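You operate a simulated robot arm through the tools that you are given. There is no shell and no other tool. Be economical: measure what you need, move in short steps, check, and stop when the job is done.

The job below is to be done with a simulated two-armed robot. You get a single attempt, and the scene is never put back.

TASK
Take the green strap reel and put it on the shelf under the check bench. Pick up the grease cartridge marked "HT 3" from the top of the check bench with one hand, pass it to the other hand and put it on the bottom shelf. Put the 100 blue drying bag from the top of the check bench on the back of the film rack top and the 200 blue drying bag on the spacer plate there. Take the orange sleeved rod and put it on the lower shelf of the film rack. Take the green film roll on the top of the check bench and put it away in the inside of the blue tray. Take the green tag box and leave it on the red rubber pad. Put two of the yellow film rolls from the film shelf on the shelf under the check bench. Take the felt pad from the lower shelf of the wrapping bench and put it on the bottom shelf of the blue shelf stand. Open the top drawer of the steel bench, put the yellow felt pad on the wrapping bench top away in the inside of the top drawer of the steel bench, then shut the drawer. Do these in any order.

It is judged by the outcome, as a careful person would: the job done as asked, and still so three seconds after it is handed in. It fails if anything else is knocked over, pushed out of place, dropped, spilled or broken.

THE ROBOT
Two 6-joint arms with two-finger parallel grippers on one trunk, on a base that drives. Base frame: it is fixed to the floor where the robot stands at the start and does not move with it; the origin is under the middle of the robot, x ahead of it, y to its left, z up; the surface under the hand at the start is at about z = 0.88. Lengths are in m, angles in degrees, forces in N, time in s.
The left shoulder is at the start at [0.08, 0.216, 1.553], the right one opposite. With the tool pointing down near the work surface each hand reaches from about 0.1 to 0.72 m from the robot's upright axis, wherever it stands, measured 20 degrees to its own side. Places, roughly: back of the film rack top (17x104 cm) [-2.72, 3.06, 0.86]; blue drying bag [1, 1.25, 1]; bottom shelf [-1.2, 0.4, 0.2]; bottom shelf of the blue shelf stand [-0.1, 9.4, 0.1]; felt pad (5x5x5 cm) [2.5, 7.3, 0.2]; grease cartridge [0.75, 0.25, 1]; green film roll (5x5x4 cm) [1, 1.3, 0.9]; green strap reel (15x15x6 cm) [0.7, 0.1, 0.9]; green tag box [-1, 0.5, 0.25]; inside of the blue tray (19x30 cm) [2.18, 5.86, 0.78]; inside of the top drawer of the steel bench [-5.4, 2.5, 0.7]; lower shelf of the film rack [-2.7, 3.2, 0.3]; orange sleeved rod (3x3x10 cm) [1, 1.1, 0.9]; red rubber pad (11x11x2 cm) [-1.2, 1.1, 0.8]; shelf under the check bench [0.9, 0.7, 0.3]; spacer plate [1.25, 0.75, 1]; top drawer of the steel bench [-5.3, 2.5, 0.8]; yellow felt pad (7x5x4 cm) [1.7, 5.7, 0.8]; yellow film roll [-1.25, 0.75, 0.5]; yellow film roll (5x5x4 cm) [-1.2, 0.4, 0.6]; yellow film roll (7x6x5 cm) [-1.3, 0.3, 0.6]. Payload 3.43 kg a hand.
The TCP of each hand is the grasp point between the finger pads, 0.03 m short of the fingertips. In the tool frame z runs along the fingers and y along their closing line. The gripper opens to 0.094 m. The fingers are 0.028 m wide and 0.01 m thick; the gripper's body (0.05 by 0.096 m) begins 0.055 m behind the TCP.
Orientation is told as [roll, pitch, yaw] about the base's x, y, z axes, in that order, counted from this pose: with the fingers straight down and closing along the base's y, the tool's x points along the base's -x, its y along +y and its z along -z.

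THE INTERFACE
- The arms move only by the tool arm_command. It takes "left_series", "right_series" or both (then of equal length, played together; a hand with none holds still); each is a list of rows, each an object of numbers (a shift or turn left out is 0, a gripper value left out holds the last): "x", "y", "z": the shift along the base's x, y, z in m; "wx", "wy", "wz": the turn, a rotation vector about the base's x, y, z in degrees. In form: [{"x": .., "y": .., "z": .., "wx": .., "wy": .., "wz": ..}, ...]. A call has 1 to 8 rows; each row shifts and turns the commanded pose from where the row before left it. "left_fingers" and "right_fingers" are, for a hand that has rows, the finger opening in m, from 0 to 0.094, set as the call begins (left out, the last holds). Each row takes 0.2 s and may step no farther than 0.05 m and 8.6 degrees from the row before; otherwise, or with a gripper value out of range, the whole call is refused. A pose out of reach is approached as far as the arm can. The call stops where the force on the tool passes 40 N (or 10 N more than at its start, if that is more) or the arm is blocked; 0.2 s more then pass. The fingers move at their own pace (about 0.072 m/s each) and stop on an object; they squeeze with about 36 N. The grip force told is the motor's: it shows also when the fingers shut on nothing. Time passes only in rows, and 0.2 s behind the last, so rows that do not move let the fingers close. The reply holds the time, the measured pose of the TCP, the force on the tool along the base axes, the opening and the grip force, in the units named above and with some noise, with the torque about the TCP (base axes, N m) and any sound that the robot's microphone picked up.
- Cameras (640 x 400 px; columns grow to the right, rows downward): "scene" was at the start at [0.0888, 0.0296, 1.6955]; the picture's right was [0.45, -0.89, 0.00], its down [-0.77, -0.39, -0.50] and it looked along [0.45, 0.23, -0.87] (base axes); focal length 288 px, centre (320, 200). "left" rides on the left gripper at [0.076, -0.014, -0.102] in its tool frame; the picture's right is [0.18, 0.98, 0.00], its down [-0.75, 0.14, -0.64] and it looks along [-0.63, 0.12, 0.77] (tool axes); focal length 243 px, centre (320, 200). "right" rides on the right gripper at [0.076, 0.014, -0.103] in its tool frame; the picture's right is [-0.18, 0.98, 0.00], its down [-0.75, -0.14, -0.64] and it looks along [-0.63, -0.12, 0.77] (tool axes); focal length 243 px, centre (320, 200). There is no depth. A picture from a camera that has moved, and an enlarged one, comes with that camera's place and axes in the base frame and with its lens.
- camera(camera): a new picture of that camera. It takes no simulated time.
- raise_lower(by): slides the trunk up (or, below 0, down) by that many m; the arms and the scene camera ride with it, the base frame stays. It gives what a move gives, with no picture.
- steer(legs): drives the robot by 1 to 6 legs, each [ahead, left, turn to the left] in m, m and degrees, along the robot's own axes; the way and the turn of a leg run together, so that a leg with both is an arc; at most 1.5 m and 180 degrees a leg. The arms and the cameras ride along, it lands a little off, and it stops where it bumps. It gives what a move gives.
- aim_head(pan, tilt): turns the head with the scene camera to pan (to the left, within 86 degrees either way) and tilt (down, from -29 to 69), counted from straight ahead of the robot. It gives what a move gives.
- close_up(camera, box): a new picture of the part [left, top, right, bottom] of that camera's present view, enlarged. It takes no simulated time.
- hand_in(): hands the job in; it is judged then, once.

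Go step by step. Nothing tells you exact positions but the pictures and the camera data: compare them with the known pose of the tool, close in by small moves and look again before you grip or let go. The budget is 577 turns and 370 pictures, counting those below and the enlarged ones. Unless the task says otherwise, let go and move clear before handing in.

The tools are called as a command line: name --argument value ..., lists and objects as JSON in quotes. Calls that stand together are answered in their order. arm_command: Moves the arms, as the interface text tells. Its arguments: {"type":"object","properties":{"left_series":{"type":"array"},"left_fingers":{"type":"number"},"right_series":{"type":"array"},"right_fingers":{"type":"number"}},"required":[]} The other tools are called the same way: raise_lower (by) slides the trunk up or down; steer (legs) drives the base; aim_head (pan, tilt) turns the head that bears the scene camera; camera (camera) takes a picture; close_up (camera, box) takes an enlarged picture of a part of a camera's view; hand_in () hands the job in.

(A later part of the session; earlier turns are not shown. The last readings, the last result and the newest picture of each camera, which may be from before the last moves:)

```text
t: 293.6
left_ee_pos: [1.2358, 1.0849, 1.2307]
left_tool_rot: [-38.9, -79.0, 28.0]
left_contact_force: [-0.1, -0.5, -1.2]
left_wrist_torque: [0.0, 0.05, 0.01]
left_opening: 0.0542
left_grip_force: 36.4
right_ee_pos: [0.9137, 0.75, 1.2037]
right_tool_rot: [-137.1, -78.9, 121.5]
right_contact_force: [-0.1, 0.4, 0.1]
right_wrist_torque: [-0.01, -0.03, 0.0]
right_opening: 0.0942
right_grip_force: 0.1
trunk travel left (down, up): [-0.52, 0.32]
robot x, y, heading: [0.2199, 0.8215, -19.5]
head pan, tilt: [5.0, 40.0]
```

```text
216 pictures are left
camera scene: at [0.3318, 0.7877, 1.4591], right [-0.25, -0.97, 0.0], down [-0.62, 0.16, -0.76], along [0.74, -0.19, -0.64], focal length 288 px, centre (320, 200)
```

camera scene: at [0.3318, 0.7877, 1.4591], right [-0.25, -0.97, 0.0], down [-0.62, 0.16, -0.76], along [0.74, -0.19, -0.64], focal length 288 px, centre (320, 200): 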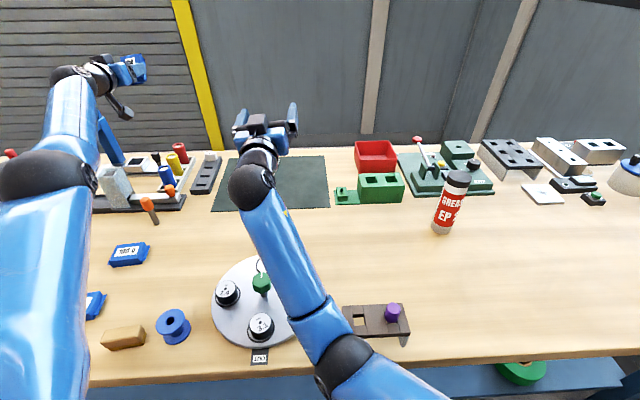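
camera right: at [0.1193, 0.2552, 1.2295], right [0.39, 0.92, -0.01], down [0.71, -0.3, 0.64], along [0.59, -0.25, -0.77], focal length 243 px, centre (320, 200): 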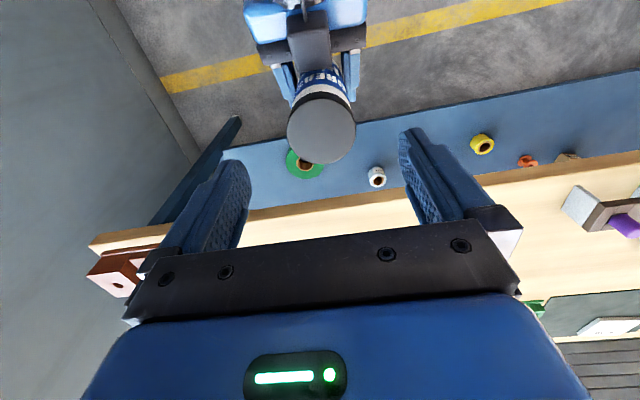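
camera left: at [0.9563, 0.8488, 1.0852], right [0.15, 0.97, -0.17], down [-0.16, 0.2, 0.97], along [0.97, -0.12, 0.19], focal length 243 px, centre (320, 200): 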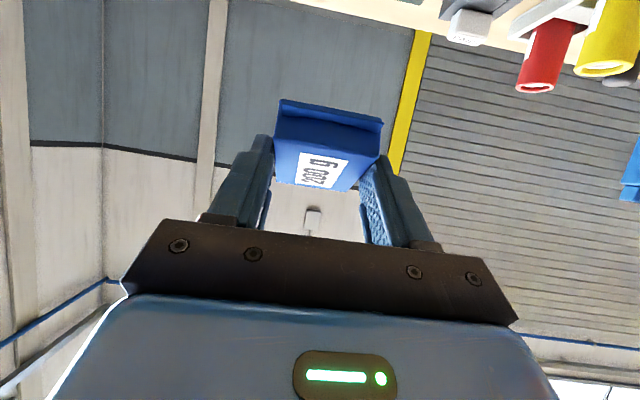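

raise_lower --by 0.25

steer --legs '[[-0.15, 0, 0]]'

camera --camera "scene"

```text
t: 296.2
left_ee_pos: [1.2346, 1.0866, 1.4813]
left_tool_rot: [-39.4, -79.0, 28.5]
left_contact_force: [0.4, -0.6, -0.1]
left_wrist_torque: [0.01, 0.02, -0.02]
left_opening: 0.0539
left_grip_force: 35.5
right_ee_pos: [0.9129, 0.7532, 1.4551]
right_tool_rot: [-137.4, -78.8, 121.8]
right_contact_force: [0.0, -0.9, 0.1]
right_wrist_torque: [0.03, -0.01, 0.01]
right_opening: 0.0937
right_grip_force: 0.1
trunk travel left (down, up): [-0.77, 0.07]
robot x, y, heading: [0.2227, 0.8217, -19.4]
head pan, tilt: [5.0, 40.0]
```

```text
t: 297.6
left_ee_pos: [1.0973, 1.1353, 1.4787]
left_tool_rot: [-38.5, -79.0, 27.9]
left_contact_force: [0.2, 0.0, -2.1]
left_wrist_torque: [0.0, 0.01, 0.04]
left_opening: 0.054
left_grip_force: 35.9
right_ee_pos: [0.7763, 0.8024, 1.4532]
right_tool_rot: [-136.4, -79.0, 121.1]
right_contact_force: [-0.3, -0.2, -0.1]
right_wrist_torque: [-0.01, 0.0, 0.03]
right_opening: 0.094
right_grip_force: 0.1
trunk travel left (down, up): [-0.77, 0.07]
robot x, y, heading: [0.0818, 0.8719, -19.2]
head pan, tilt: [5.0, 40.0]
```

```text
215 pictures are left
camera scene: at [0.1948, 0.838, 1.7089], right [-0.25, -0.97, 0.0], down [-0.63, 0.16, -0.76], along [0.74, -0.19, -0.65], focal length 288 px, centre (320, 200)
```

scene: 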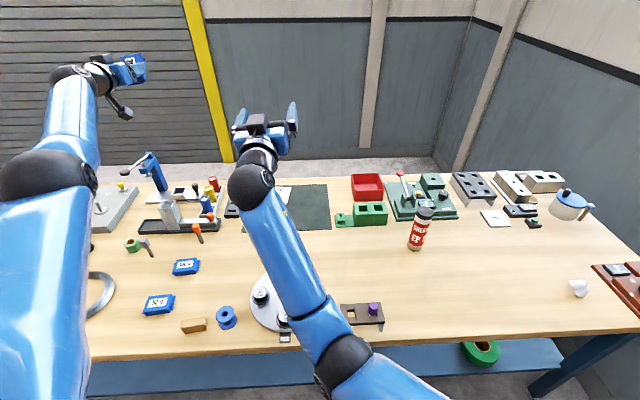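

All items still in place. New plan: turn the base further right so the left shoulder leads, and keep the trunk at the height that was safe before. Rotate now with the hands high.

steer --legs '[[0, 0, -20.8]]'

arm_command --left_series '[{"wx": 7, "wy": 0}, {"wx": 1.7, "wy": 7.8}, {"wx": 1.7, "wy": 7.8}]'

camera --camera "scene"

camera --camera "left"

```text
t: 299.1
left_ee_pos: [1.1229, 0.7623, 1.4809]
left_tool_rot: [-39.6, -79.1, 8.2]
left_contact_force: [-0.2, 0.0, 0.1]
left_wrist_torque: [0.03, 0.05, -0.02]
left_opening: 0.054
left_grip_force: 36.2
right_ee_pos: [0.7032, 0.5645, 1.4567]
right_tool_rot: [-137.0, -78.8, 100.8]
right_contact_force: [-0.1, -0.3, 0.8]
right_wrist_torque: [-0.03, -0.02, -0.01]
right_opening: 0.0939
right_grip_force: 0.0
trunk travel left (down, up): [-0.77, 0.07]
robot x, y, heading: [0.0762, 0.8716, -40.3]
head pan, tilt: [5.0, 40.0]
```

```text
t: 299.9
left_ee_pos: [1.0991, 0.7733, 1.4778]
left_tool_rot: [-11.6, -66.1, -19.6]
left_contact_force: [-0.8, 0.1, -1.3]
left_wrist_torque: [-0.01, 0.03, 0.0]
left_opening: 0.054
left_grip_force: 35.6
left hand out of reach, approached as far as the arm can: row 1, 2, 3
right_ee_pos: [0.6995, 0.5639, 1.4563]
right_tool_rot: [-137.5, -78.8, 101.4]
right_contact_force: [-0.2, 0.0, 0.5]
right_wrist_torque: [-0.01, 0.04, 0.03]
right_opening: 0.094
right_grip_force: 0.1
trunk travel left (down, up): [-0.77, 0.07]
robot x, y, heading: [0.0771, 0.8751, -40.0]
head pan, tilt: [5.0, 40.0]
```

```text
214 pictures are left
camera scene: at [0.1689, 0.8032, 1.7096], right [-0.58, -0.82, 0.0], down [-0.53, 0.37, -0.77], along [0.63, -0.44, -0.64], focal length 288 px, centre (320, 200)
```

scene: 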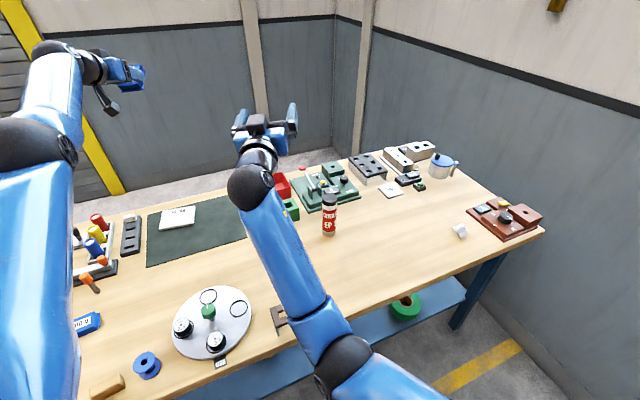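

```text
213 pictures are left
camera left: at [0.9826, 0.8215, 1.4485], right [0.42, 0.87, -0.25], down [-0.14, 0.33, 0.93], along [0.9, -0.36, 0.26], focal length 243 px, centre (320, 200)
```

left: 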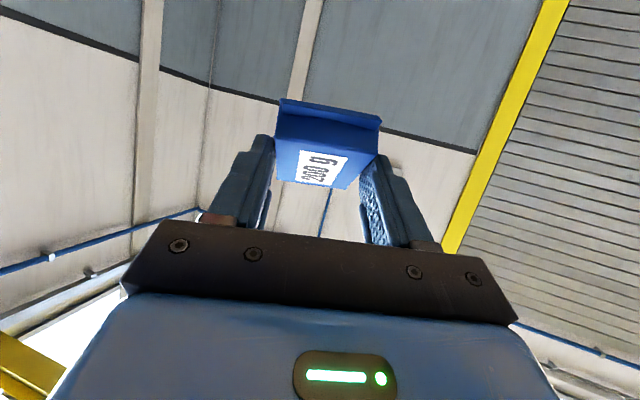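

Plate still in place. I'll level the left tool and point it square to the bench, then shift the base slightly.

arm_command --left_series '[{"wx": 4.0, "wy": -2.5, "wz": -2.0}, {"wz": 7, "x": -0.02}, {"wz": 7, "x": -0.02}, {"wz": 6, "x": -0.02}, {"wx": 1.2, "wy": 5.4}]'

steer --legs '[[0.095, 0.055, 0]]'

camera --camera "left"

camera --camera "scene"

```text
t: 301.1
left_ee_pos: [1.0961, 0.7594, 1.4855]
left_tool_rot: [0.2, -61.0, -12.2]
left_contact_force: [-0.7, 0.0, -1.0]
left_wrist_torque: [0.04, 0.03, -0.01]
left_opening: 0.0541
left_grip_force: 36.1
left hand out of reach, approached as far as the arm can: row 2, 3, 4, 5
right_ee_pos: [0.7036, 0.5633, 1.4566]
right_tool_rot: [-137.2, -78.8, 100.8]
right_contact_force: [-0.9, 0.6, -0.1]
right_wrist_torque: [0.0, 0.0, 0.01]
right_opening: 0.0939
right_grip_force: 0.0
trunk travel left (down, up): [-0.77, 0.07]
robot x, y, heading: [0.077, 0.8731, -40.4]
head pan, tilt: [5.0, 40.0]
```

```text
t: 302.3
left_ee_pos: [1.1915, 0.7461, 1.4942]
left_tool_rot: [0.1, -61.5, -11.9]
left_contact_force: [-0.8, 0.7, -0.5]
left_wrist_torque: [0.03, 0.03, -0.02]
left_opening: 0.0539
left_grip_force: 36.1
right_ee_pos: [0.7987, 0.5486, 1.4607]
right_tool_rot: [-139.1, -78.6, 103.0]
right_contact_force: [0.1, 0.1, 0.6]
right_wrist_torque: [0.02, 0.04, 0.02]
right_opening: 0.0939
right_grip_force: 0.0
trunk travel left (down, up): [-0.77, 0.07]
robot x, y, heading: [0.1875, 0.8471, -39.8]
head pan, tilt: [5.0, 40.0]
```

```text
212 pictures are left
camera left: at [1.0627, 0.7579, 1.475], right [0.12, 0.98, -0.16], down [-0.17, 0.18, 0.97], along [0.98, -0.08, 0.19], focal length 243 px, centre (320, 200)
```

left: 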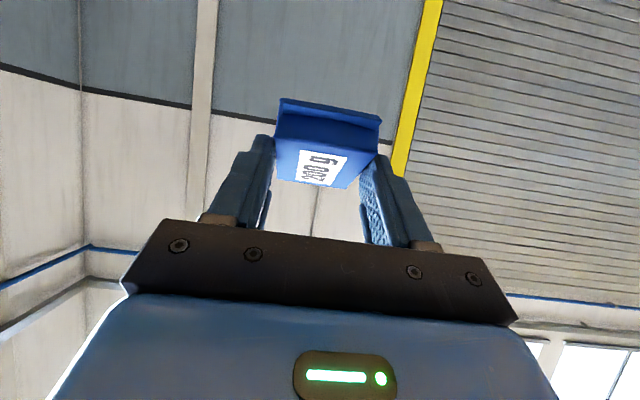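

```text
211 pictures are left
camera scene: at [0.2649, 0.7863, 1.7104], right [-0.57, -0.82, 0.0], down [-0.52, 0.36, -0.77], along [0.63, -0.44, -0.64], focal length 288 px, centre (320, 200)
```

scene: 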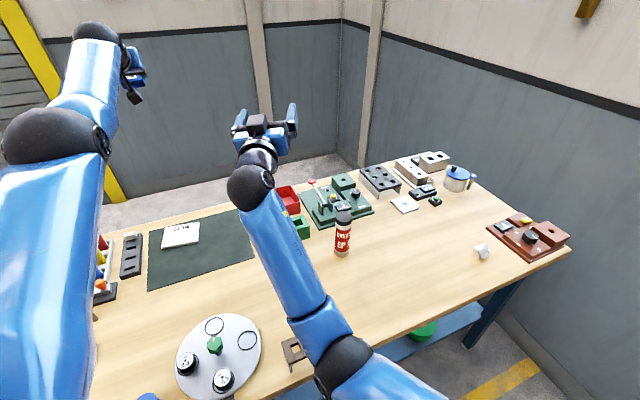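

Hand is nearly above the plate. Lower the trunk by 0.2 (safe elbow heights), then lower with the arm.

raise_lower --by -0.2

arm_command --left_series '[{"z": -0.04, "y": 0.01}, {"z": -0.04, "y": 0.01}, {"z": -0.04, "y": 0.01}, {"z": -0.04, "y": 0.005}, {"z": -0.04}]'

camera --camera "left"

camera --camera "scene"

```text
t: 304.4
left_ee_pos: [1.1998, 0.7415, 1.2862]
left_tool_rot: [0.3, -61.2, -12.1]
left_contact_force: [0.2, 0.6, -0.6]
left_wrist_torque: [0.02, 0.05, -0.02]
left_opening: 0.0541
left_grip_force: 36.4
right_ee_pos: [0.8088, 0.5445, 1.256]
right_tool_rot: [-137.4, -78.9, 101.5]
right_contact_force: [-0.1, -0.2, 0.1]
right_wrist_torque: [0.03, 0.0, 0.0]
right_opening: 0.094
right_grip_force: 0.0
trunk travel left (down, up): [-0.57, 0.27]
robot x, y, heading: [0.1819, 0.8493, -40.4]
head pan, tilt: [5.0, 40.0]
```

```text
t: 305.6
left_ee_pos: [1.2213, 0.7713, 1.089]
left_tool_rot: [0.3, -61.1, -12.1]
left_contact_force: [0.8, -0.3, -1.7]
left_wrist_torque: [-0.05, 0.0, 0.01]
left_opening: 0.0538
left_grip_force: 36.0
left hand out of reach, approached as far as the arm can: row 1, 2, 3
right_ee_pos: [0.8085, 0.5436, 1.255]
right_tool_rot: [-137.0, -79.0, 101.1]
right_contact_force: [-0.2, -1.1, 0.5]
right_wrist_torque: [-0.02, 0.01, -0.01]
right_opening: 0.0941
right_grip_force: 0.1
trunk travel left (down, up): [-0.57, 0.27]
robot x, y, heading: [0.183, 0.8506, -39.8]
head pan, tilt: [5.0, 40.0]
```

```text
210 pictures are left
camera left: at [1.0935, 0.7843, 1.0704], right [0.11, 0.98, -0.16], down [-0.16, 0.18, 0.97], along [0.98, -0.09, 0.18], focal length 243 px, centre (320, 200)
```

left: 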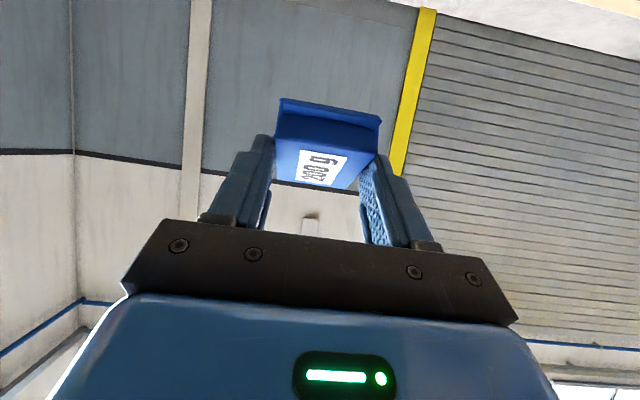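

```text
209 pictures are left
camera scene: at [0.2768, 0.7812, 1.5094], right [-0.57, -0.82, 0.0], down [-0.53, 0.37, -0.77], along [0.63, -0.44, -0.64], focal length 288 px, centre (320, 200)
```

scene: 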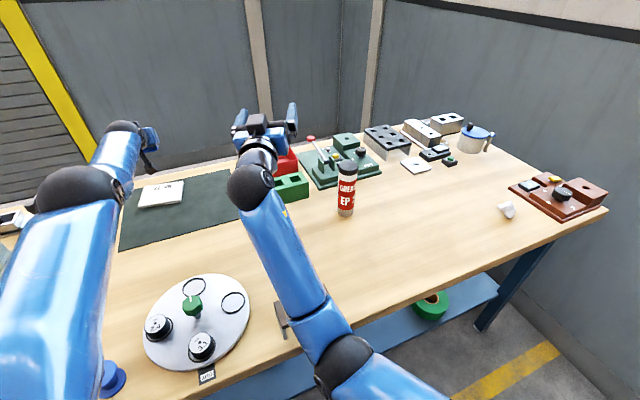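

arm_command --left_series '[{"x": -0.008, "y": 0.009, "z": -0.04}, {"x": -0.008, "y": 0.008, "z": -0.04}, {"z": -0.03}]'

camera --camera "left"

close_up --camera "scene" --box '[60, 100, 300, 250]'

```text
t: 306.4
left_ee_pos: [1.2089, 0.7877, 0.9784]
left_tool_rot: [0.2, -61.1, -12.0]
left_contact_force: [0.3, 0.1, -1.1]
left_wrist_torque: [0.01, 0.04, -0.01]
left_opening: 0.0541
left_grip_force: 35.6
left hand out of reach, approached as far as the arm can: row 1, 2, 3
right_ee_pos: [0.808, 0.5436, 1.2555]
right_tool_rot: [-137.2, -78.9, 101.3]
right_contact_force: [-0.5, 0.3, -0.4]
right_wrist_torque: [-0.03, 0.01, 0.0]
right_opening: 0.0941
right_grip_force: 0.1
trunk travel left (down, up): [-0.57, 0.27]
robot x, y, heading: [0.1833, 0.853, -39.9]
head pan, tilt: [5.0, 40.0]
```

```text
208 pictures are left
camera left: at [1.0814, 0.7997, 0.9607], right [0.11, 0.98, -0.16], down [-0.16, 0.18, 0.97], along [0.98, -0.08, 0.18], focal length 243 px, centre (320, 200)
```

left: 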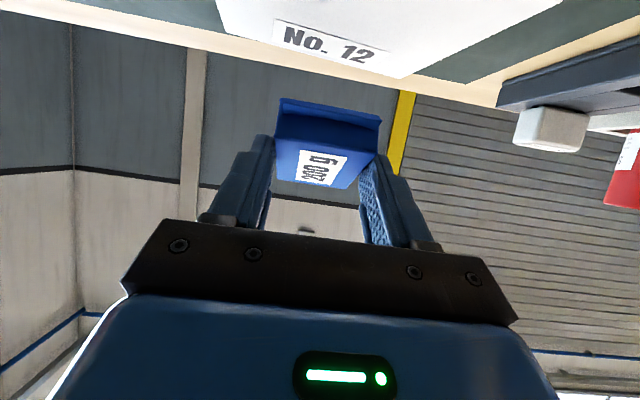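

```text
2.67 times, centred on (180, 175) of scene
camera zoom: at [0.2758, 0.7812, 1.5095], right [-0.57, -0.82, 0.0], down [-0.53, 0.37, -0.77], along [0.63, -0.44, -0.64], focal length 767 px, centre (693, 267)
```

zoom: 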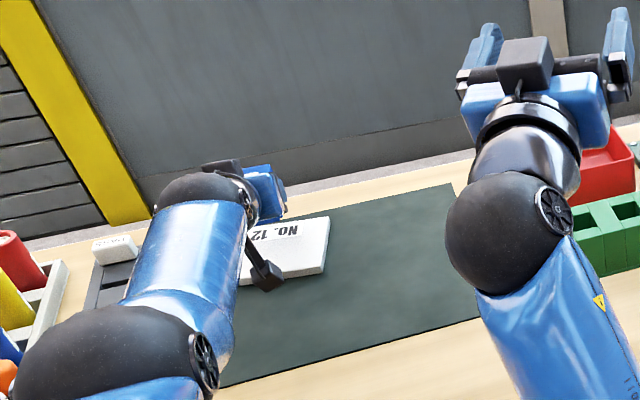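

Directly over the plate. Lowering gently; the bag's rear edge should touch first and pivot flat.

arm_command --left_series '[{"x": -0.004, "z": -0.012}, {"z": -0.008}]'

camera --camera "left"

```text
t: 307.1
left_ee_pos: [1.2012, 0.7871, 0.9592]
left_tool_rot: [0.3, -61.0, -12.1]
left_contact_force: [-1.2, -0.1, -1.3]
left_wrist_torque: [0.01, 0.02, 0.0]
left_opening: 0.054
left_grip_force: 35.6
left hand out of reach, approached as far as the arm can: row 2
right_ee_pos: [0.8088, 0.545, 1.2553]
right_tool_rot: [-137.3, -78.9, 101.4]
right_contact_force: [0.4, -0.5, 0.1]
right_wrist_torque: [0.02, -0.01, 0.02]
right_opening: 0.0943
right_grip_force: 0.0
trunk travel left (down, up): [-0.57, 0.27]
robot x, y, heading: [0.1865, 0.8508, -39.9]
head pan, tilt: [5.0, 40.0]
```

```text
206 pictures are left
camera left: at [1.0732, 0.7998, 0.9419], right [0.11, 0.98, -0.16], down [-0.16, 0.18, 0.97], along [0.98, -0.09, 0.18], focal length 243 px, centre (320, 200)
```

left: 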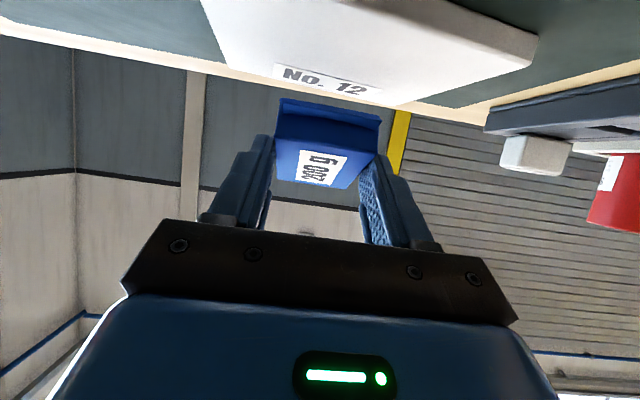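

raise_lower --by -0.012

raise_lower --by -0.008

camera --camera "left"

```text
t: 307.6
left_ee_pos: [1.2015, 0.7877, 0.9473]
left_tool_rot: [0.3, -61.0, -12.2]
left_contact_force: [1.0, 0.0, -0.2]
left_wrist_torque: [0.04, 0.04, -0.01]
left_opening: 0.0543
left_grip_force: 36.8
right_ee_pos: [0.8086, 0.5441, 1.2439]
right_tool_rot: [-137.3, -78.9, 101.3]
right_contact_force: [-0.5, -0.2, 0.4]
right_wrist_torque: [-0.01, 0.0, 0.0]
right_opening: 0.0941
right_grip_force: 0.0
trunk travel left (down, up): [-0.558, 0.282]
robot x, y, heading: [0.1829, 0.852, -40.0]
head pan, tilt: [5.0, 40.0]
```

```text
t: 308.2
left_ee_pos: [1.2012, 0.7873, 0.9407]
left_tool_rot: [0.2, -61.2, -12.2]
left_contact_force: [0.1, 0.2, -0.6]
left_wrist_torque: [-0.03, 0.02, 0.01]
left_opening: 0.0541
left_grip_force: 36.1
right_ee_pos: [0.8069, 0.5445, 1.2362]
right_tool_rot: [-137.4, -78.7, 101.3]
right_contact_force: [0.0, 0.8, -0.1]
right_wrist_torque: [0.02, 0.02, 0.02]
right_opening: 0.0943
right_grip_force: 0.0
trunk travel left (down, up): [-0.55, 0.29]
robot x, y, heading: [0.1887, 0.848, -39.6]
head pan, tilt: [5.0, 40.0]
```

```text
205 pictures are left
camera left: at [1.0732, 0.7998, 0.9221], right [0.11, 0.98, -0.16], down [-0.16, 0.18, 0.97], along [0.98, -0.08, 0.18], focal length 243 px, centre (320, 200)
```

left: 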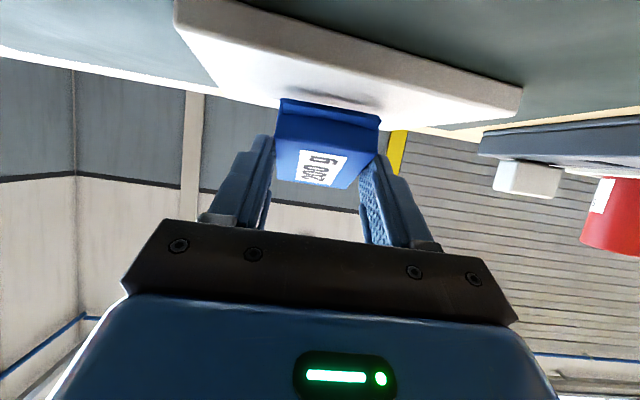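

raise_lower --by -0.008

raise_lower --by -0.006

camera --camera "left"

```text
t: 308.8
left_ee_pos: [1.1998, 0.7877, 0.94]
left_tool_rot: [0.4, -61.6, -12.2]
left_contact_force: [3.0, 0.2, 17.3]
left_wrist_torque: [-0.05, -0.2, -0.03]
left_opening: 0.054
left_grip_force: 36.1
right_ee_pos: [0.8039, 0.5453, 1.2293]
right_tool_rot: [-138.2, -78.7, 102.2]
right_contact_force: [-1.1, -0.7, 0.6]
right_wrist_torque: [-0.02, 0.04, -0.02]
right_opening: 0.0941
right_grip_force: 0.1
trunk travel left (down, up): [-0.542, 0.298]
robot x, y, heading: [0.1853, 0.8507, -39.9]
head pan, tilt: [5.0, 40.0]
```

```text
t: 309.3
left_ee_pos: [1.2004, 0.7873, 0.9396]
left_tool_rot: [0.3, -62.1, -12.2]
left_contact_force: [3.8, 0.4, 29.5]
left_wrist_torque: [-0.06, -0.28, 0.03]
left_opening: 0.054
left_grip_force: 35.9
right_ee_pos: [0.8015, 0.5456, 1.2262]
right_tool_rot: [-138.8, -78.8, 102.9]
right_contact_force: [-0.4, 0.4, -0.3]
right_wrist_torque: [0.0, -0.01, 0.0]
right_opening: 0.0939
right_grip_force: 0.0
trunk travel left (down, up): [-0.536, 0.304]
robot x, y, heading: [0.1849, 0.8477, -39.8]
head pan, tilt: [5.0, 40.0]
```

```text
204 pictures are left
camera left: at [1.0723, 0.7998, 0.919], right [0.12, 0.98, -0.16], down [-0.18, 0.18, 0.97], along [0.98, -0.08, 0.2], focal length 243 px, centre (320, 200)
```

left: 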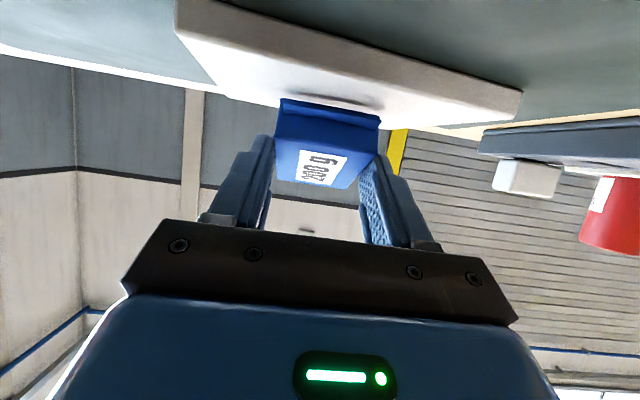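

The rear edge rests on the plate. I'll relieve the press, then loosen the grip slightly so the bag pivots down gently.

raise_lower --by 0.012

arm_command --left_fingers 0.056 --left_series '[{}, {}]'

camera --camera "left"

```text
t: 309.9
left_ee_pos: [1.1994, 0.7872, 0.9389]
left_tool_rot: [0.3, -61.1, -12.1]
left_contact_force: [5.6, 1.3, 13.6]
left_wrist_torque: [-0.04, -0.21, 0.04]
left_opening: 0.054
left_grip_force: 36.4
right_ee_pos: [0.8051, 0.5445, 1.2351]
right_tool_rot: [-138.0, -78.8, 102.0]
right_contact_force: [0.0, -0.3, -1.2]
right_wrist_torque: [-0.01, -0.02, -0.01]
right_opening: 0.0941
right_grip_force: 0.1
trunk travel left (down, up): [-0.548, 0.292]
robot x, y, heading: [0.179, 0.847, -40.1]
head pan, tilt: [5.0, 40.0]
```

```text
t: 310.5
left_ee_pos: [1.1981, 0.7886, 0.9371]
left_tool_rot: [0.2, -60.9, -12.1]
left_contact_force: [-0.6, 0.0, -0.6]
left_wrist_torque: [0.03, 0.03, 0.01]
left_opening: 0.0559
left_grip_force: 0.1
right_ee_pos: [0.8061, 0.5451, 1.2347]
right_tool_rot: [-137.6, -78.7, 101.6]
right_contact_force: [-0.2, 0.7, -0.4]
right_wrist_torque: [0.0, 0.03, -0.01]
right_opening: 0.0942
right_grip_force: 0.1
trunk travel left (down, up): [-0.548, 0.292]
robot x, y, heading: [0.1847, 0.8512, -40.1]
head pan, tilt: [5.0, 40.0]
```

```text
203 pictures are left
camera left: at [1.0717, 0.7999, 0.9199], right [0.11, 0.98, -0.16], down [-0.16, 0.18, 0.97], along [0.98, -0.09, 0.18], focal length 243 px, centre (320, 200)
```

left: 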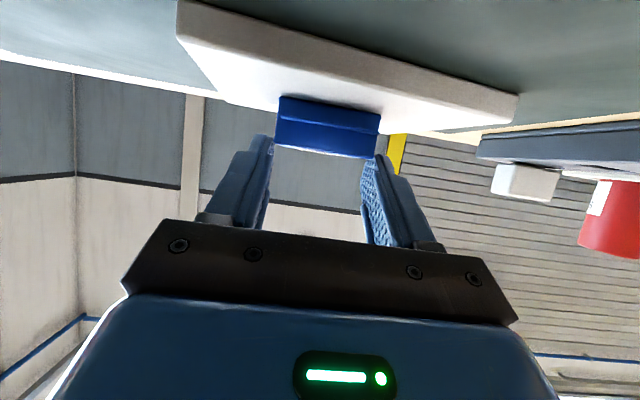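

The bag now lies flat on the plate. Open and withdraw.

arm_command --left_fingers 0.08 --left_series '[{}, {}, {"x": -0.02, "y": 0.004, "z": 0.01}, {"x": -0.03, "y": 0.007, "z": 0.02}, {"x": -0.035, "y": 0.008, "z": 0.03}, {"x": -0.035, "y": 0.008, "z": 0.03}, {"x": -0.035, "y": 0.008, "z": 0.03}]'

camera --camera "left"

camera --camera "scene"

```text
t: 312.1
left_ee_pos: [1.2166, 0.7865, 1.013]
left_tool_rot: [0.3, -61.0, -12.0]
left_contact_force: [0.0, 0.1, -0.1]
left_wrist_torque: [-0.02, 0.0, 0.01]
left_opening: 0.0799
left_grip_force: 0.2
left hand out of reach, approached as far as the arm can: row 3, 4, 5, 6, 7
right_ee_pos: [0.8066, 0.5443, 1.2346]
right_tool_rot: [-137.5, -78.8, 101.5]
right_contact_force: [-0.7, 0.3, 0.5]
right_wrist_torque: [-0.03, 0.03, 0.01]
right_opening: 0.094
right_grip_force: 0.1
trunk travel left (down, up): [-0.548, 0.292]
robot x, y, heading: [0.1773, 0.8509, -39.9]
head pan, tilt: [5.0, 40.0]
```

```text
202 pictures are left
camera left: at [1.0886, 0.7988, 0.9955], right [0.11, 0.98, -0.16], down [-0.16, 0.18, 0.97], along [0.98, -0.08, 0.18], focal length 243 px, centre (320, 200)
```

left: 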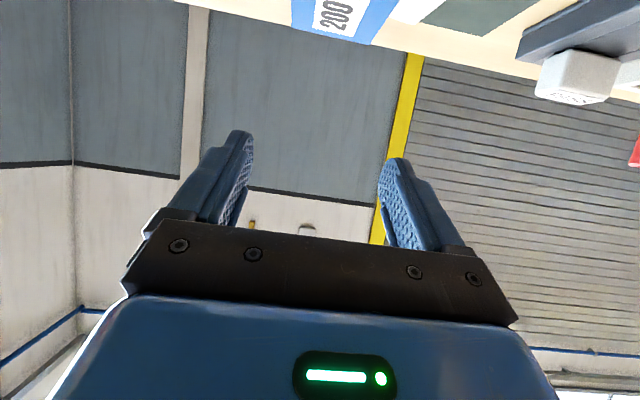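

```text
201 pictures are left
camera scene: at [0.2745, 0.7814, 1.4875], right [-0.57, -0.82, 0.0], down [-0.53, 0.37, -0.77], along [0.63, -0.44, -0.64], focal length 288 px, centre (320, 200)
```

scene: 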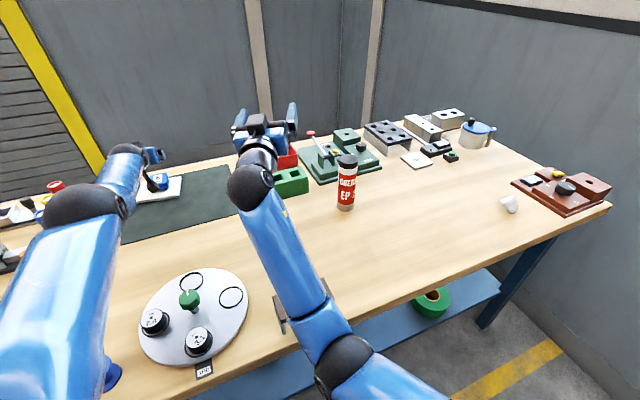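

raise_lower --by 0.28

steer --legs '[[-0.2, 0, 0], [0, 0, 27.5]]'

camera --camera "scene"

```text
t: 315.0
left_ee_pos: [1.2171, 0.7858, 1.2925]
left_tool_rot: [0.2, -61.0, -12.1]
left_contact_force: [0.4, -0.1, -0.1]
left_wrist_torque: [0.01, 0.0, 0.02]
left_opening: 0.0798
left_grip_force: 0.0
right_ee_pos: [0.8074, 0.5444, 1.5135]
right_tool_rot: [-137.4, -78.7, 101.4]
right_contact_force: [-0.8, -0.2, -0.4]
right_wrist_torque: [-0.02, 0.03, -0.01]
right_opening: 0.0937
right_grip_force: 0.0
trunk travel left (down, up): [-0.828, 0.012]
robot x, y, heading: [0.1819, 0.8505, -39.8]
head pan, tilt: [5.0, 40.0]
```

```text
t: 317.9
left_ee_pos: [0.9768, 1.3985, 1.2928]
left_tool_rot: [0.5, -60.9, 15.3]
left_contact_force: [0.1, 0.4, -0.6]
left_wrist_torque: [0.05, 0.01, -0.01]
left_opening: 0.08
left_grip_force: 0.0
right_ee_pos: [0.7254, 0.9935, 1.5136]
right_tool_rot: [-137.6, -79.1, 129.1]
right_contact_force: [0.3, 0.0, -0.2]
right_wrist_torque: [-0.01, 0.02, 0.01]
right_opening: 0.0942
right_grip_force: 0.2
trunk travel left (down, up): [-0.828, 0.012]
robot x, y, heading: [0.0302, 0.9828, -12.0]
head pan, tilt: [5.0, 40.0]
```

```text
200 pictures are left
camera scene: at [0.1431, 0.9578, 1.7673], right [-0.13, -0.99, 0.0], down [-0.64, 0.08, -0.77], along [0.76, -0.1, -0.64], focal length 288 px, centre (320, 200)
```

scene: 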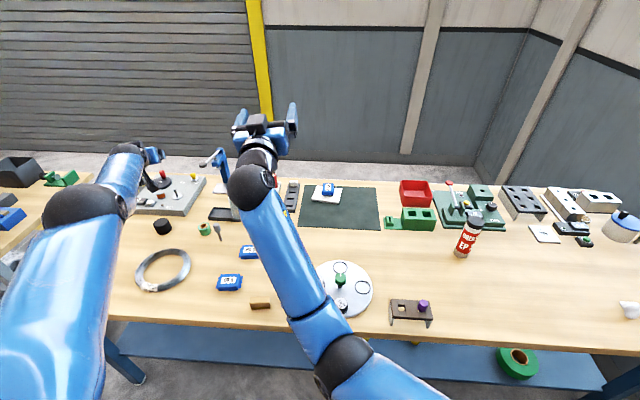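

The 200 g bag sits on the spacer plate, everything else looks right. Now I'll bring both hands back to pointing straight down.

arm_command --left_series '[{"wx": -2.1, "wy": 7.7, "z": -0.02, "x": -0.02}, {"wx": -2.1, "wy": 7.7, "z": -0.02, "x": -0.02}, {"wx": -2.1, "wy": 7.7, "z": -0.02, "x": -0.02}, {"wx": -2.1, "wy": 7.7, "z": -0.02, "x": -0.02}, {"wx": -2.1, "wy": 7.7, "z": -0.02}, {"wx": -2.1, "wy": 7.7, "z": -0.03}, {"wx": -2.1, "wy": 7.7, "z": -0.03}, {"wx": -1.1, "wy": 4, "z": -0.03}]' --right_series '[{"wx": 7.15, "wy": -1, "wz": 1}, {"wx": 1.15, "wy": 8.05, "z": -0.03}, {"wx": 1.15, "wy": 8.05, "z": -0.03}, {"wx": 1.15, "wy": 8.05, "z": -0.03}, {"wx": 1.15, "wy": 8.05, "z": -0.03}, {"wx": 1.15, "wy": 8.05, "z": -0.03}, {"wx": 1.15, "wy": 8.05, "z": -0.03}, {"wx": 1.15, "wy": 8.05, "z": -0.03}]'

arm_command --left_series '[{"wz": -7}, {"wz": -7}, {"wz": -7}, {"wz": -6.5}, {}]' --right_series '[{"wx": 1.15, "wy": 8.05, "z": -0.035}, {"wx": 1.15, "wy": 8.05, "z": -0.035}, {"wx": 1.15, "wy": 8.05, "z": -0.035}, {"wx": 1.15, "wy": 8.05, "z": -0.035}, {"wx": 1.15, "wy": 8.05, "z": -0.035}]'

camera --camera "scene"

```text
t: 319.8
left_ee_pos: [0.7978, 1.3706, 1.131]
left_tool_rot: [0.4, -2.3, 15.4]
left_contact_force: [0.0, 0.1, 0.5]
left_wrist_torque: [-0.01, -0.02, 0.04]
left_opening: 0.08
left_grip_force: 0.1
left hand out of reach, approached as far as the arm can: row 1, 4, 5, 6, 7, 8
right_ee_pos: [0.7239, 0.9962, 1.3042]
right_tool_rot: [0.0, -41.2, -7.8]
right_contact_force: [-0.2, -0.5, -0.5]
right_wrist_torque: [-0.02, 0.01, 0.01]
right_opening: 0.0939
right_grip_force: 0.0
trunk travel left (down, up): [-0.828, 0.012]
robot x, y, heading: [0.0317, 0.982, -12.4]
head pan, tilt: [5.0, 40.0]
```

```text
t: 320.9
left_ee_pos: [0.7924, 1.3685, 1.1325]
left_tool_rot: [0.4, -0.9, -12.3]
left_contact_force: [0.7, -0.1, 0.7]
left_wrist_torque: [-0.04, 0.04, 0.01]
left_opening: 0.08
left_grip_force: 0.1
left hand out of reach, approached as far as the arm can: row 1
right_ee_pos: [0.6861, 0.9816, 1.137]
right_tool_rot: [0.2, -0.6, -7.9]
right_contact_force: [-0.3, -0.7, 0.6]
right_wrist_torque: [0.02, 0.02, 0.01]
right_opening: 0.0941
right_grip_force: 0.0
right hand out of reach, approached as far as the arm can: row 4, 5
trunk travel left (down, up): [-0.828, 0.012]
robot x, y, heading: [0.0284, 0.9785, -12.2]
head pan, tilt: [5.0, 40.0]
```

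```text
199 pictures are left
camera scene: at [0.1421, 0.9598, 1.7674], right [-0.13, -0.99, 0.0], down [-0.64, 0.08, -0.77], along [0.76, -0.1, -0.64], focal length 288 px, centre (320, 200)
```

scene: 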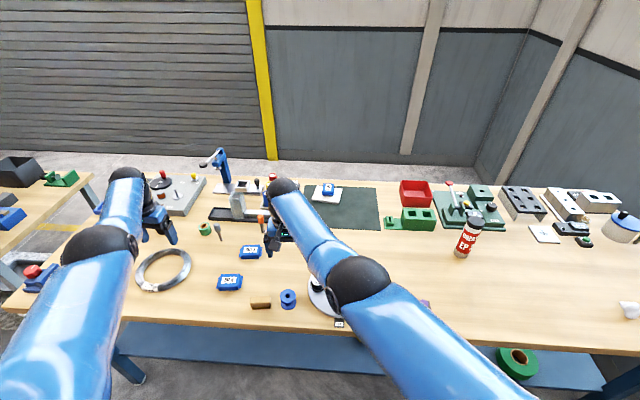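

Next the orange rod with the left hand and the 100 g bag with the right. I'll move the right hand aside and high, then position the base.

arm_command --right_series '[{"y": -0.04, "wx": -1.5, "wy": -7.8, "z": 0.015}, {"y": -0.04, "wx": -1.5, "wy": -7.8, "z": 0.015}, {"y": -0.04, "wx": -1.5, "wy": -7.8, "z": 0.02}, {"y": -0.04, "wx": -1.5, "wy": -7.8, "z": 0.025}, {"y": -0.04, "wx": -1.5, "wy": -7.8, "z": 0.025}, {"y": -0.04, "z": 0.02}, {"y": -0.04}]'

steer --legs '[[0, 0.175, 0], [0.2, 0, 0]]'

camera --camera "left"

camera --camera "scene"

```text
t: 322.6
left_ee_pos: [0.7924, 1.3677, 1.1319]
left_tool_rot: [0.5, -0.9, -12.1]
left_contact_force: [-0.2, -0.2, -0.4]
left_wrist_torque: [0.03, 0.0, 0.0]
left_opening: 0.0798
left_grip_force: 0.0
right_ee_pos: [0.685, 0.702, 1.2548]
right_tool_rot: [-2.3, -40.3, -6.9]
right_contact_force: [-0.3, -0.9, 0.3]
right_wrist_torque: [0.0, 0.0, -0.01]
right_opening: 0.0942
right_grip_force: 0.0
trunk travel left (down, up): [-0.828, 0.012]
robot x, y, heading: [0.0294, 0.9753, -12.3]
head pan, tilt: [5.0, 40.0]
```

```text
t: 325.2
left_ee_pos: [1.0187, 1.5006, 1.1347]
left_tool_rot: [0.4, -1.2, -12.1]
left_contact_force: [-0.9, -0.6, 0.8]
left_wrist_torque: [-0.02, -0.04, 0.0]
left_opening: 0.0799
left_grip_force: 0.1
right_ee_pos: [0.9119, 0.8341, 1.2591]
right_tool_rot: [-2.4, -40.5, -6.9]
right_contact_force: [-0.5, 0.0, 0.6]
right_wrist_torque: [0.02, 0.0, -0.02]
right_opening: 0.094
right_grip_force: 0.1
trunk travel left (down, up): [-0.828, 0.012]
robot x, y, heading: [0.2594, 1.1071, -12.1]
head pan, tilt: [5.0, 40.0]
```

```text
198 pictures are left
camera left: at [0.9384, 1.5018, 1.2345], right [0.03, 1.0, 0.0], down [0.75, -0.02, 0.66], along [0.66, -0.01, -0.75], focal length 243 px, centre (320, 200)
```

left: 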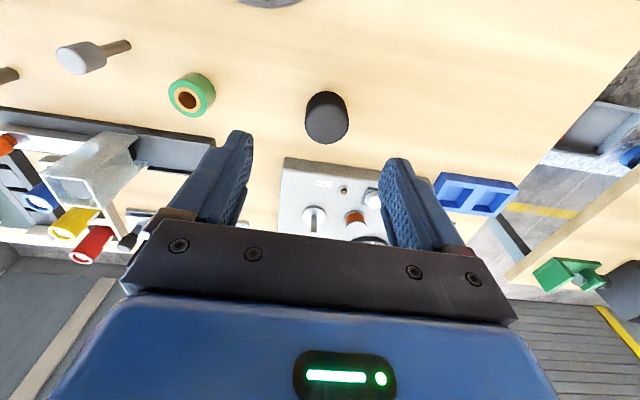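

```text
197 pictures are left
camera scene: at [0.3663, 1.0923, 1.768], right [-0.13, -0.99, 0.0], down [-0.63, 0.08, -0.77], along [0.76, -0.1, -0.64], focal length 288 px, centre (320, 200)
```

scene: 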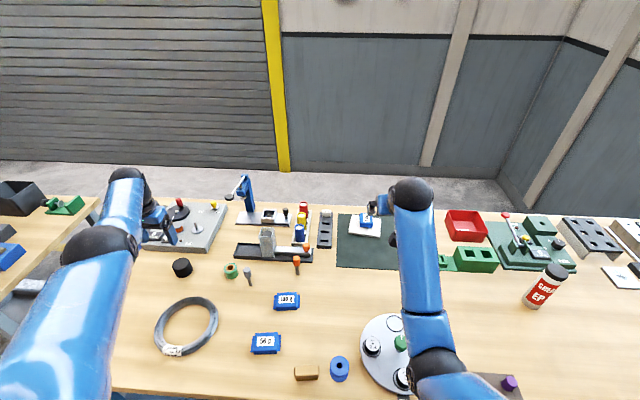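

Rod is at (1.008, 1.091). I'll bring the left hand over to it, tilted 20° forward.

arm_command --left_fingers 0.07 --left_series '[{"y": -0.046, "x": -0.005}, {"y": -0.046, "x": -0.005}, {"y": -0.046, "x": -0.005}, {"y": -0.046}, {"y": -0.046}, {"y": -0.046}, {"y": -0.046, "wx": -1.7, "wy": -7.8}, {"y": -0.046, "wx": -1.7, "wy": -7.8}]'

arm_command --left_series '[{"y": -0.02, "wx": -0.8, "wy": -4}, {"y": -0.02}]'

raise_lower --by -0.1

camera --camera "left"

```text
t: 327.0
left_ee_pos: [1.007, 1.132, 1.1328]
left_tool_rot: [0.4, -17.1, -12.2]
left_contact_force: [0.4, 0.1, -0.5]
left_wrist_torque: [-0.01, 0.0, -0.01]
left_opening: 0.0702
left_grip_force: 0.1
right_ee_pos: [0.9148, 0.8311, 1.2559]
right_tool_rot: [-2.1, -40.3, -7.1]
right_contact_force: [-0.4, -0.9, -0.1]
right_wrist_torque: [0.02, -0.02, 0.0]
right_opening: 0.094
right_grip_force: 0.0
trunk travel left (down, up): [-0.828, 0.012]
robot x, y, heading: [0.2599, 1.1091, -12.1]
head pan, tilt: [5.0, 40.0]
```

```text
t: 327.6
left_ee_pos: [1.0077, 1.0899, 1.1334]
left_tool_rot: [0.6, -21.1, -12.2]
left_contact_force: [0.0, -1.0, 0.2]
left_wrist_torque: [0.01, -0.01, 0.01]
left_opening: 0.0699
left_grip_force: 0.0
right_ee_pos: [0.9151, 0.8311, 1.2563]
right_tool_rot: [-2.2, -40.3, -7.0]
right_contact_force: [0.1, -1.0, -0.5]
right_wrist_torque: [0.0, 0.01, 0.02]
right_opening: 0.094
right_grip_force: 0.0
trunk travel left (down, up): [-0.828, 0.012]
robot x, y, heading: [0.2589, 1.1111, -12.4]
head pan, tilt: [5.0, 40.0]
```

```text
t: 329.0
left_ee_pos: [1.009, 1.09, 1.0318]
left_tool_rot: [0.3, -21.1, -12.2]
left_contact_force: [0.1, -0.3, 0.2]
left_wrist_torque: [-0.02, -0.01, -0.01]
left_opening: 0.0696
left_grip_force: 0.1
right_ee_pos: [0.9156, 0.8323, 1.1569]
right_tool_rot: [-2.3, -40.4, -7.0]
right_contact_force: [-0.2, 0.1, 0.6]
right_wrist_torque: [-0.01, 0.03, 0.01]
right_opening: 0.0939
right_grip_force: 0.0
trunk travel left (down, up): [-0.728, 0.112]
robot x, y, heading: [0.2602, 1.1087, -12.5]
head pan, tilt: [5.0, 40.0]
```

```text
196 pictures are left
camera left: at [0.8982, 1.0991, 1.0993], right [0.04, 1.0, -0.06], down [0.49, 0.03, 0.87], along [0.87, -0.06, -0.49], focal length 243 px, centre (320, 200)
```

left: 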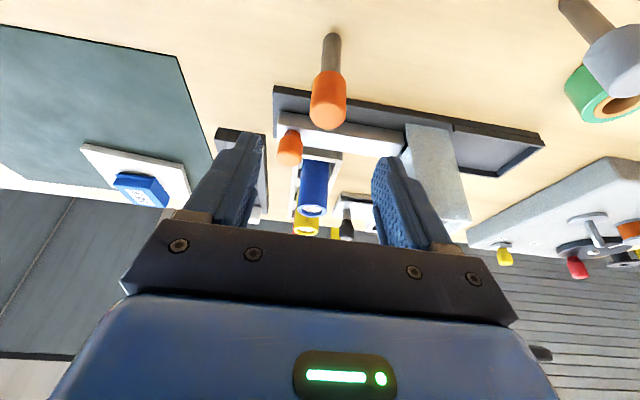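

arm_command --left_series '[{"x": -0.003, "y": 0.003, "z": -0.03}, {"z": -0.03}, {"z": -0.024}]'

camera --camera "left"

```text
t: 329.8
left_ee_pos: [1.0057, 1.0936, 0.9482]
left_tool_rot: [0.6, -21.1, -12.1]
left_contact_force: [0.5, -0.2, 0.1]
left_wrist_torque: [-0.01, -0.01, 0.03]
left_opening: 0.0702
left_grip_force: 0.1
right_ee_pos: [0.9147, 0.8315, 1.1566]
right_tool_rot: [-2.3, -40.3, -6.9]
right_contact_force: [0.0, 0.4, -0.1]
right_wrist_torque: [-0.01, 0.0, -0.02]
right_opening: 0.094
right_grip_force: 0.1
trunk travel left (down, up): [-0.728, 0.112]
robot x, y, heading: [0.2615, 1.1112, -12.4]
head pan, tilt: [5.0, 40.0]
```

```text
195 pictures are left
camera left: at [0.8953, 1.1026, 1.0154], right [0.04, 1.0, -0.06], down [0.49, 0.03, 0.87], along [0.87, -0.06, -0.49], focal length 243 px, centre (320, 200)
```

left: 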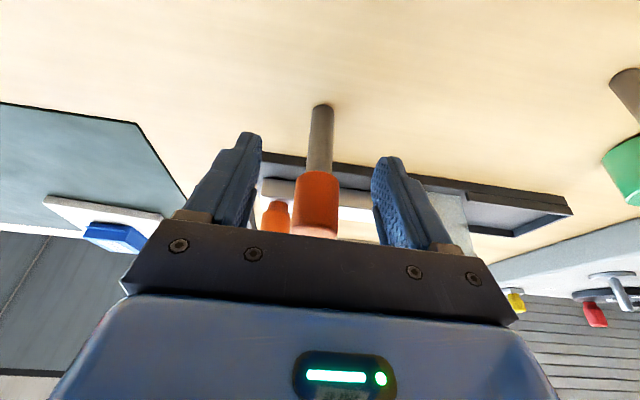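

Centred on the sleeve. Grip and lift.

arm_command --left_fingers 0.0 --left_series '[{}, {}, {}, {}]'

arm_command --left_series '[{"z": 0.03}, {"z": 0.04}, {"z": 0.04}]'

camera --camera "left"

```text
t: 330.8
left_ee_pos: [1.0046, 1.0949, 0.9492]
left_tool_rot: [0.4, -21.0, -12.2]
left_contact_force: [0.7, 0.5, -0.4]
left_wrist_torque: [0.02, -0.01, 0.0]
left_opening: 0.0283
left_grip_force: 36.6
right_ee_pos: [0.9138, 0.8319, 1.1557]
right_tool_rot: [-2.3, -40.4, -6.8]
right_contact_force: [0.2, 0.6, 0.1]
right_wrist_torque: [0.02, 0.0, 0.01]
right_opening: 0.0942
right_grip_force: 0.1
trunk travel left (down, up): [-0.728, 0.112]
robot x, y, heading: [0.2581, 1.1067, -12.5]
head pan, tilt: [5.0, 40.0]
```

```text
t: 331.6
left_ee_pos: [1.0058, 1.0941, 1.0579]
left_tool_rot: [0.4, -21.2, -12.2]
left_contact_force: [-0.2, 0.8, -1.7]
left_wrist_torque: [-0.04, 0.01, 0.02]
left_opening: 0.0282
left_grip_force: 36.2
right_ee_pos: [0.915, 0.8318, 1.1565]
right_tool_rot: [-2.4, -40.3, -6.9]
right_contact_force: [0.2, -0.5, 0.0]
right_wrist_torque: [0.01, -0.01, 0.0]
right_opening: 0.0937
right_grip_force: 0.0
trunk travel left (down, up): [-0.728, 0.112]
robot x, y, heading: [0.2602, 1.1089, -12.3]
head pan, tilt: [5.0, 40.0]
```

```text
194 pictures are left
camera left: at [0.896, 1.1025, 1.1252], right [0.04, 1.0, -0.06], down [0.49, 0.03, 0.87], along [0.87, -0.06, -0.49], focal length 243 px, centre (320, 200)
```

left: 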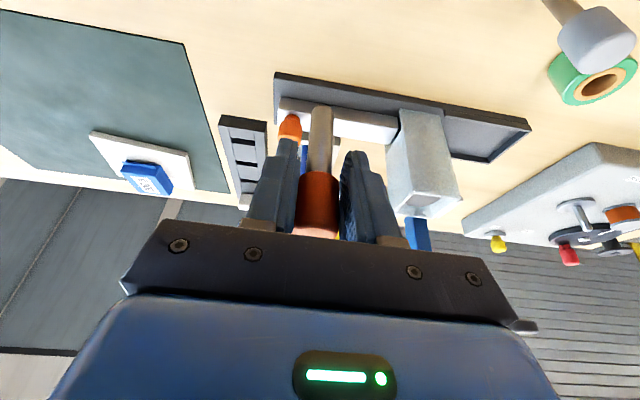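

Rod is held. Now base left, right hand to above the 100 g bag, turned -90°.

raise_lower --by 0.1

steer --legs '[[-0.03, 0.313, 0]]'

arm_command --right_series '[{"wx": 1.2, "wy": 7.9, "z": -0.02, "x": -0.015}, {"wx": 1.2, "wy": 7.9, "z": -0.02, "x": -0.015}, {"wx": 1.2, "wy": 7.9, "z": -0.02, "x": -0.015}, {"wx": 1.2, "wy": 7.9, "z": -0.02, "x": -0.015}, {"wx": 1.2, "wy": 7.9, "z": -0.02, "x": -0.015}, {"wz": -8.5}, {"wz": -8.5}, {"wz": -8.5}]'

arm_command --right_series '[{"wz": -8.5}, {"wz": -8.5}, {"wz": -8.5}, {"wz": -8.5}, {"wz": -8.5}, {"wz": -8.5}, {"wz": -8.5}, {"wz": -8.5}]'

camera --camera "right"

camera --camera "scene"

```text
t: 332.9
left_ee_pos: [1.0064, 1.0943, 1.1574]
left_tool_rot: [0.5, -20.9, -12.3]
left_contact_force: [-0.6, 0.2, -1.0]
left_wrist_torque: [0.01, 0.03, 0.01]
left_opening: 0.0283
left_grip_force: 35.6
right_ee_pos: [0.915, 0.8321, 1.2567]
right_tool_rot: [-2.3, -40.3, -6.9]
right_contact_force: [0.5, 0.2, -0.1]
right_wrist_torque: [0.01, -0.02, 0.01]
right_opening: 0.094
right_grip_force: 0.1
trunk travel left (down, up): [-0.828, 0.012]
robot x, y, heading: [0.2572, 1.1086, -12.1]
head pan, tilt: [5.0, 40.0]
```

```text
t: 335.0
left_ee_pos: [1.043, 1.398, 1.1587]
left_tool_rot: [0.6, -21.0, -12.5]
left_contact_force: [-0.8, -0.5, -1.6]
left_wrist_torque: [0.0, 0.01, 0.0]
left_opening: 0.0281
left_grip_force: 35.9
right_ee_pos: [0.9509, 1.1348, 1.2559]
right_tool_rot: [-2.1, -40.2, -7.3]
right_contact_force: [-0.7, -0.4, 0.5]
right_wrist_torque: [-0.03, 0.01, 0.02]
right_opening: 0.0942
right_grip_force: 0.1
trunk travel left (down, up): [-0.828, 0.012]
robot x, y, heading: [0.2982, 1.418, -12.9]
head pan, tilt: [5.0, 40.0]
```

```text
t: 336.8
left_ee_pos: [1.0444, 1.3997, 1.1568]
left_tool_rot: [0.5, -21.0, -12.5]
left_contact_force: [0.4, 0.0, -1.6]
left_wrist_torque: [-0.01, 0.0, -0.02]
left_opening: 0.0279
left_grip_force: 35.8
right_ee_pos: [0.8931, 1.1374, 1.1403]
right_tool_rot: [-1.4, -0.4, -33.2]
right_contact_force: [-0.1, 0.4, 0.2]
right_wrist_torque: [0.0, 0.03, 0.01]
right_opening: 0.0943
right_grip_force: 0.2
right hand out of reach, approached as far as the arm can: row 5
trunk travel left (down, up): [-0.828, 0.012]
robot x, y, heading: [0.296, 1.4184, -12.6]
head pan, tilt: [5.0, 40.0]
```

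```text
t: 338.6
left_ee_pos: [1.0435, 1.4002, 1.1574]
left_tool_rot: [0.5, -21.1, -12.4]
left_contact_force: [0.2, -0.9, -1.1]
left_wrist_torque: [0.0, 0.0, 0.0]
left_opening: 0.0279
left_grip_force: 36.1
right_ee_pos: [0.8956, 1.1356, 1.1381]
right_tool_rot: [-1.4, -0.3, -101.2]
right_contact_force: [0.2, 0.9, 0.5]
right_wrist_torque: [-0.01, -0.01, 0.04]
right_opening: 0.0938
right_grip_force: 0.0
right hand out of reach, approached as far as the arm can: row 4
trunk travel left (down, up): [-0.828, 0.012]
robot x, y, heading: [0.2941, 1.4158, -12.6]
head pan, tilt: [5.0, 40.0]
```

```text
193 pictures are left
camera right: at [0.9263, 1.2086, 1.2395], right [0.93, -0.37, -0.02], down [-0.27, -0.71, 0.65], along [-0.26, -0.6, -0.76], focal length 243 px, centre (320, 200)
```

right: 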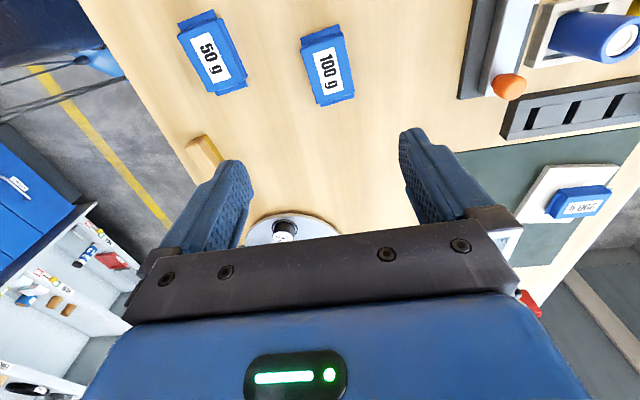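

```text
192 pictures are left
camera scene: at [0.4098, 1.3984, 1.7674], right [-0.13, -0.99, 0.0], down [-0.64, 0.08, -0.77], along [0.76, -0.1, -0.64], focal length 288 px, centre (320, 200)
```

scene: 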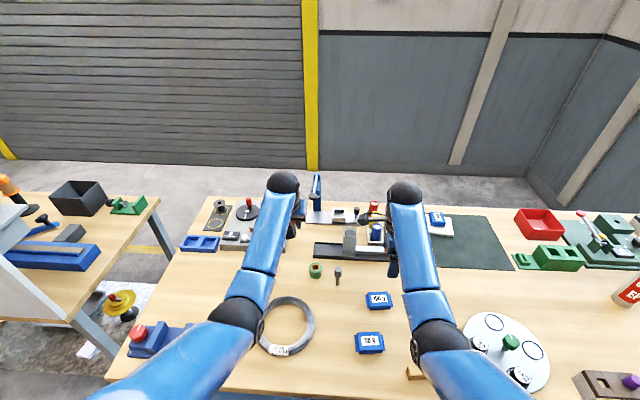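

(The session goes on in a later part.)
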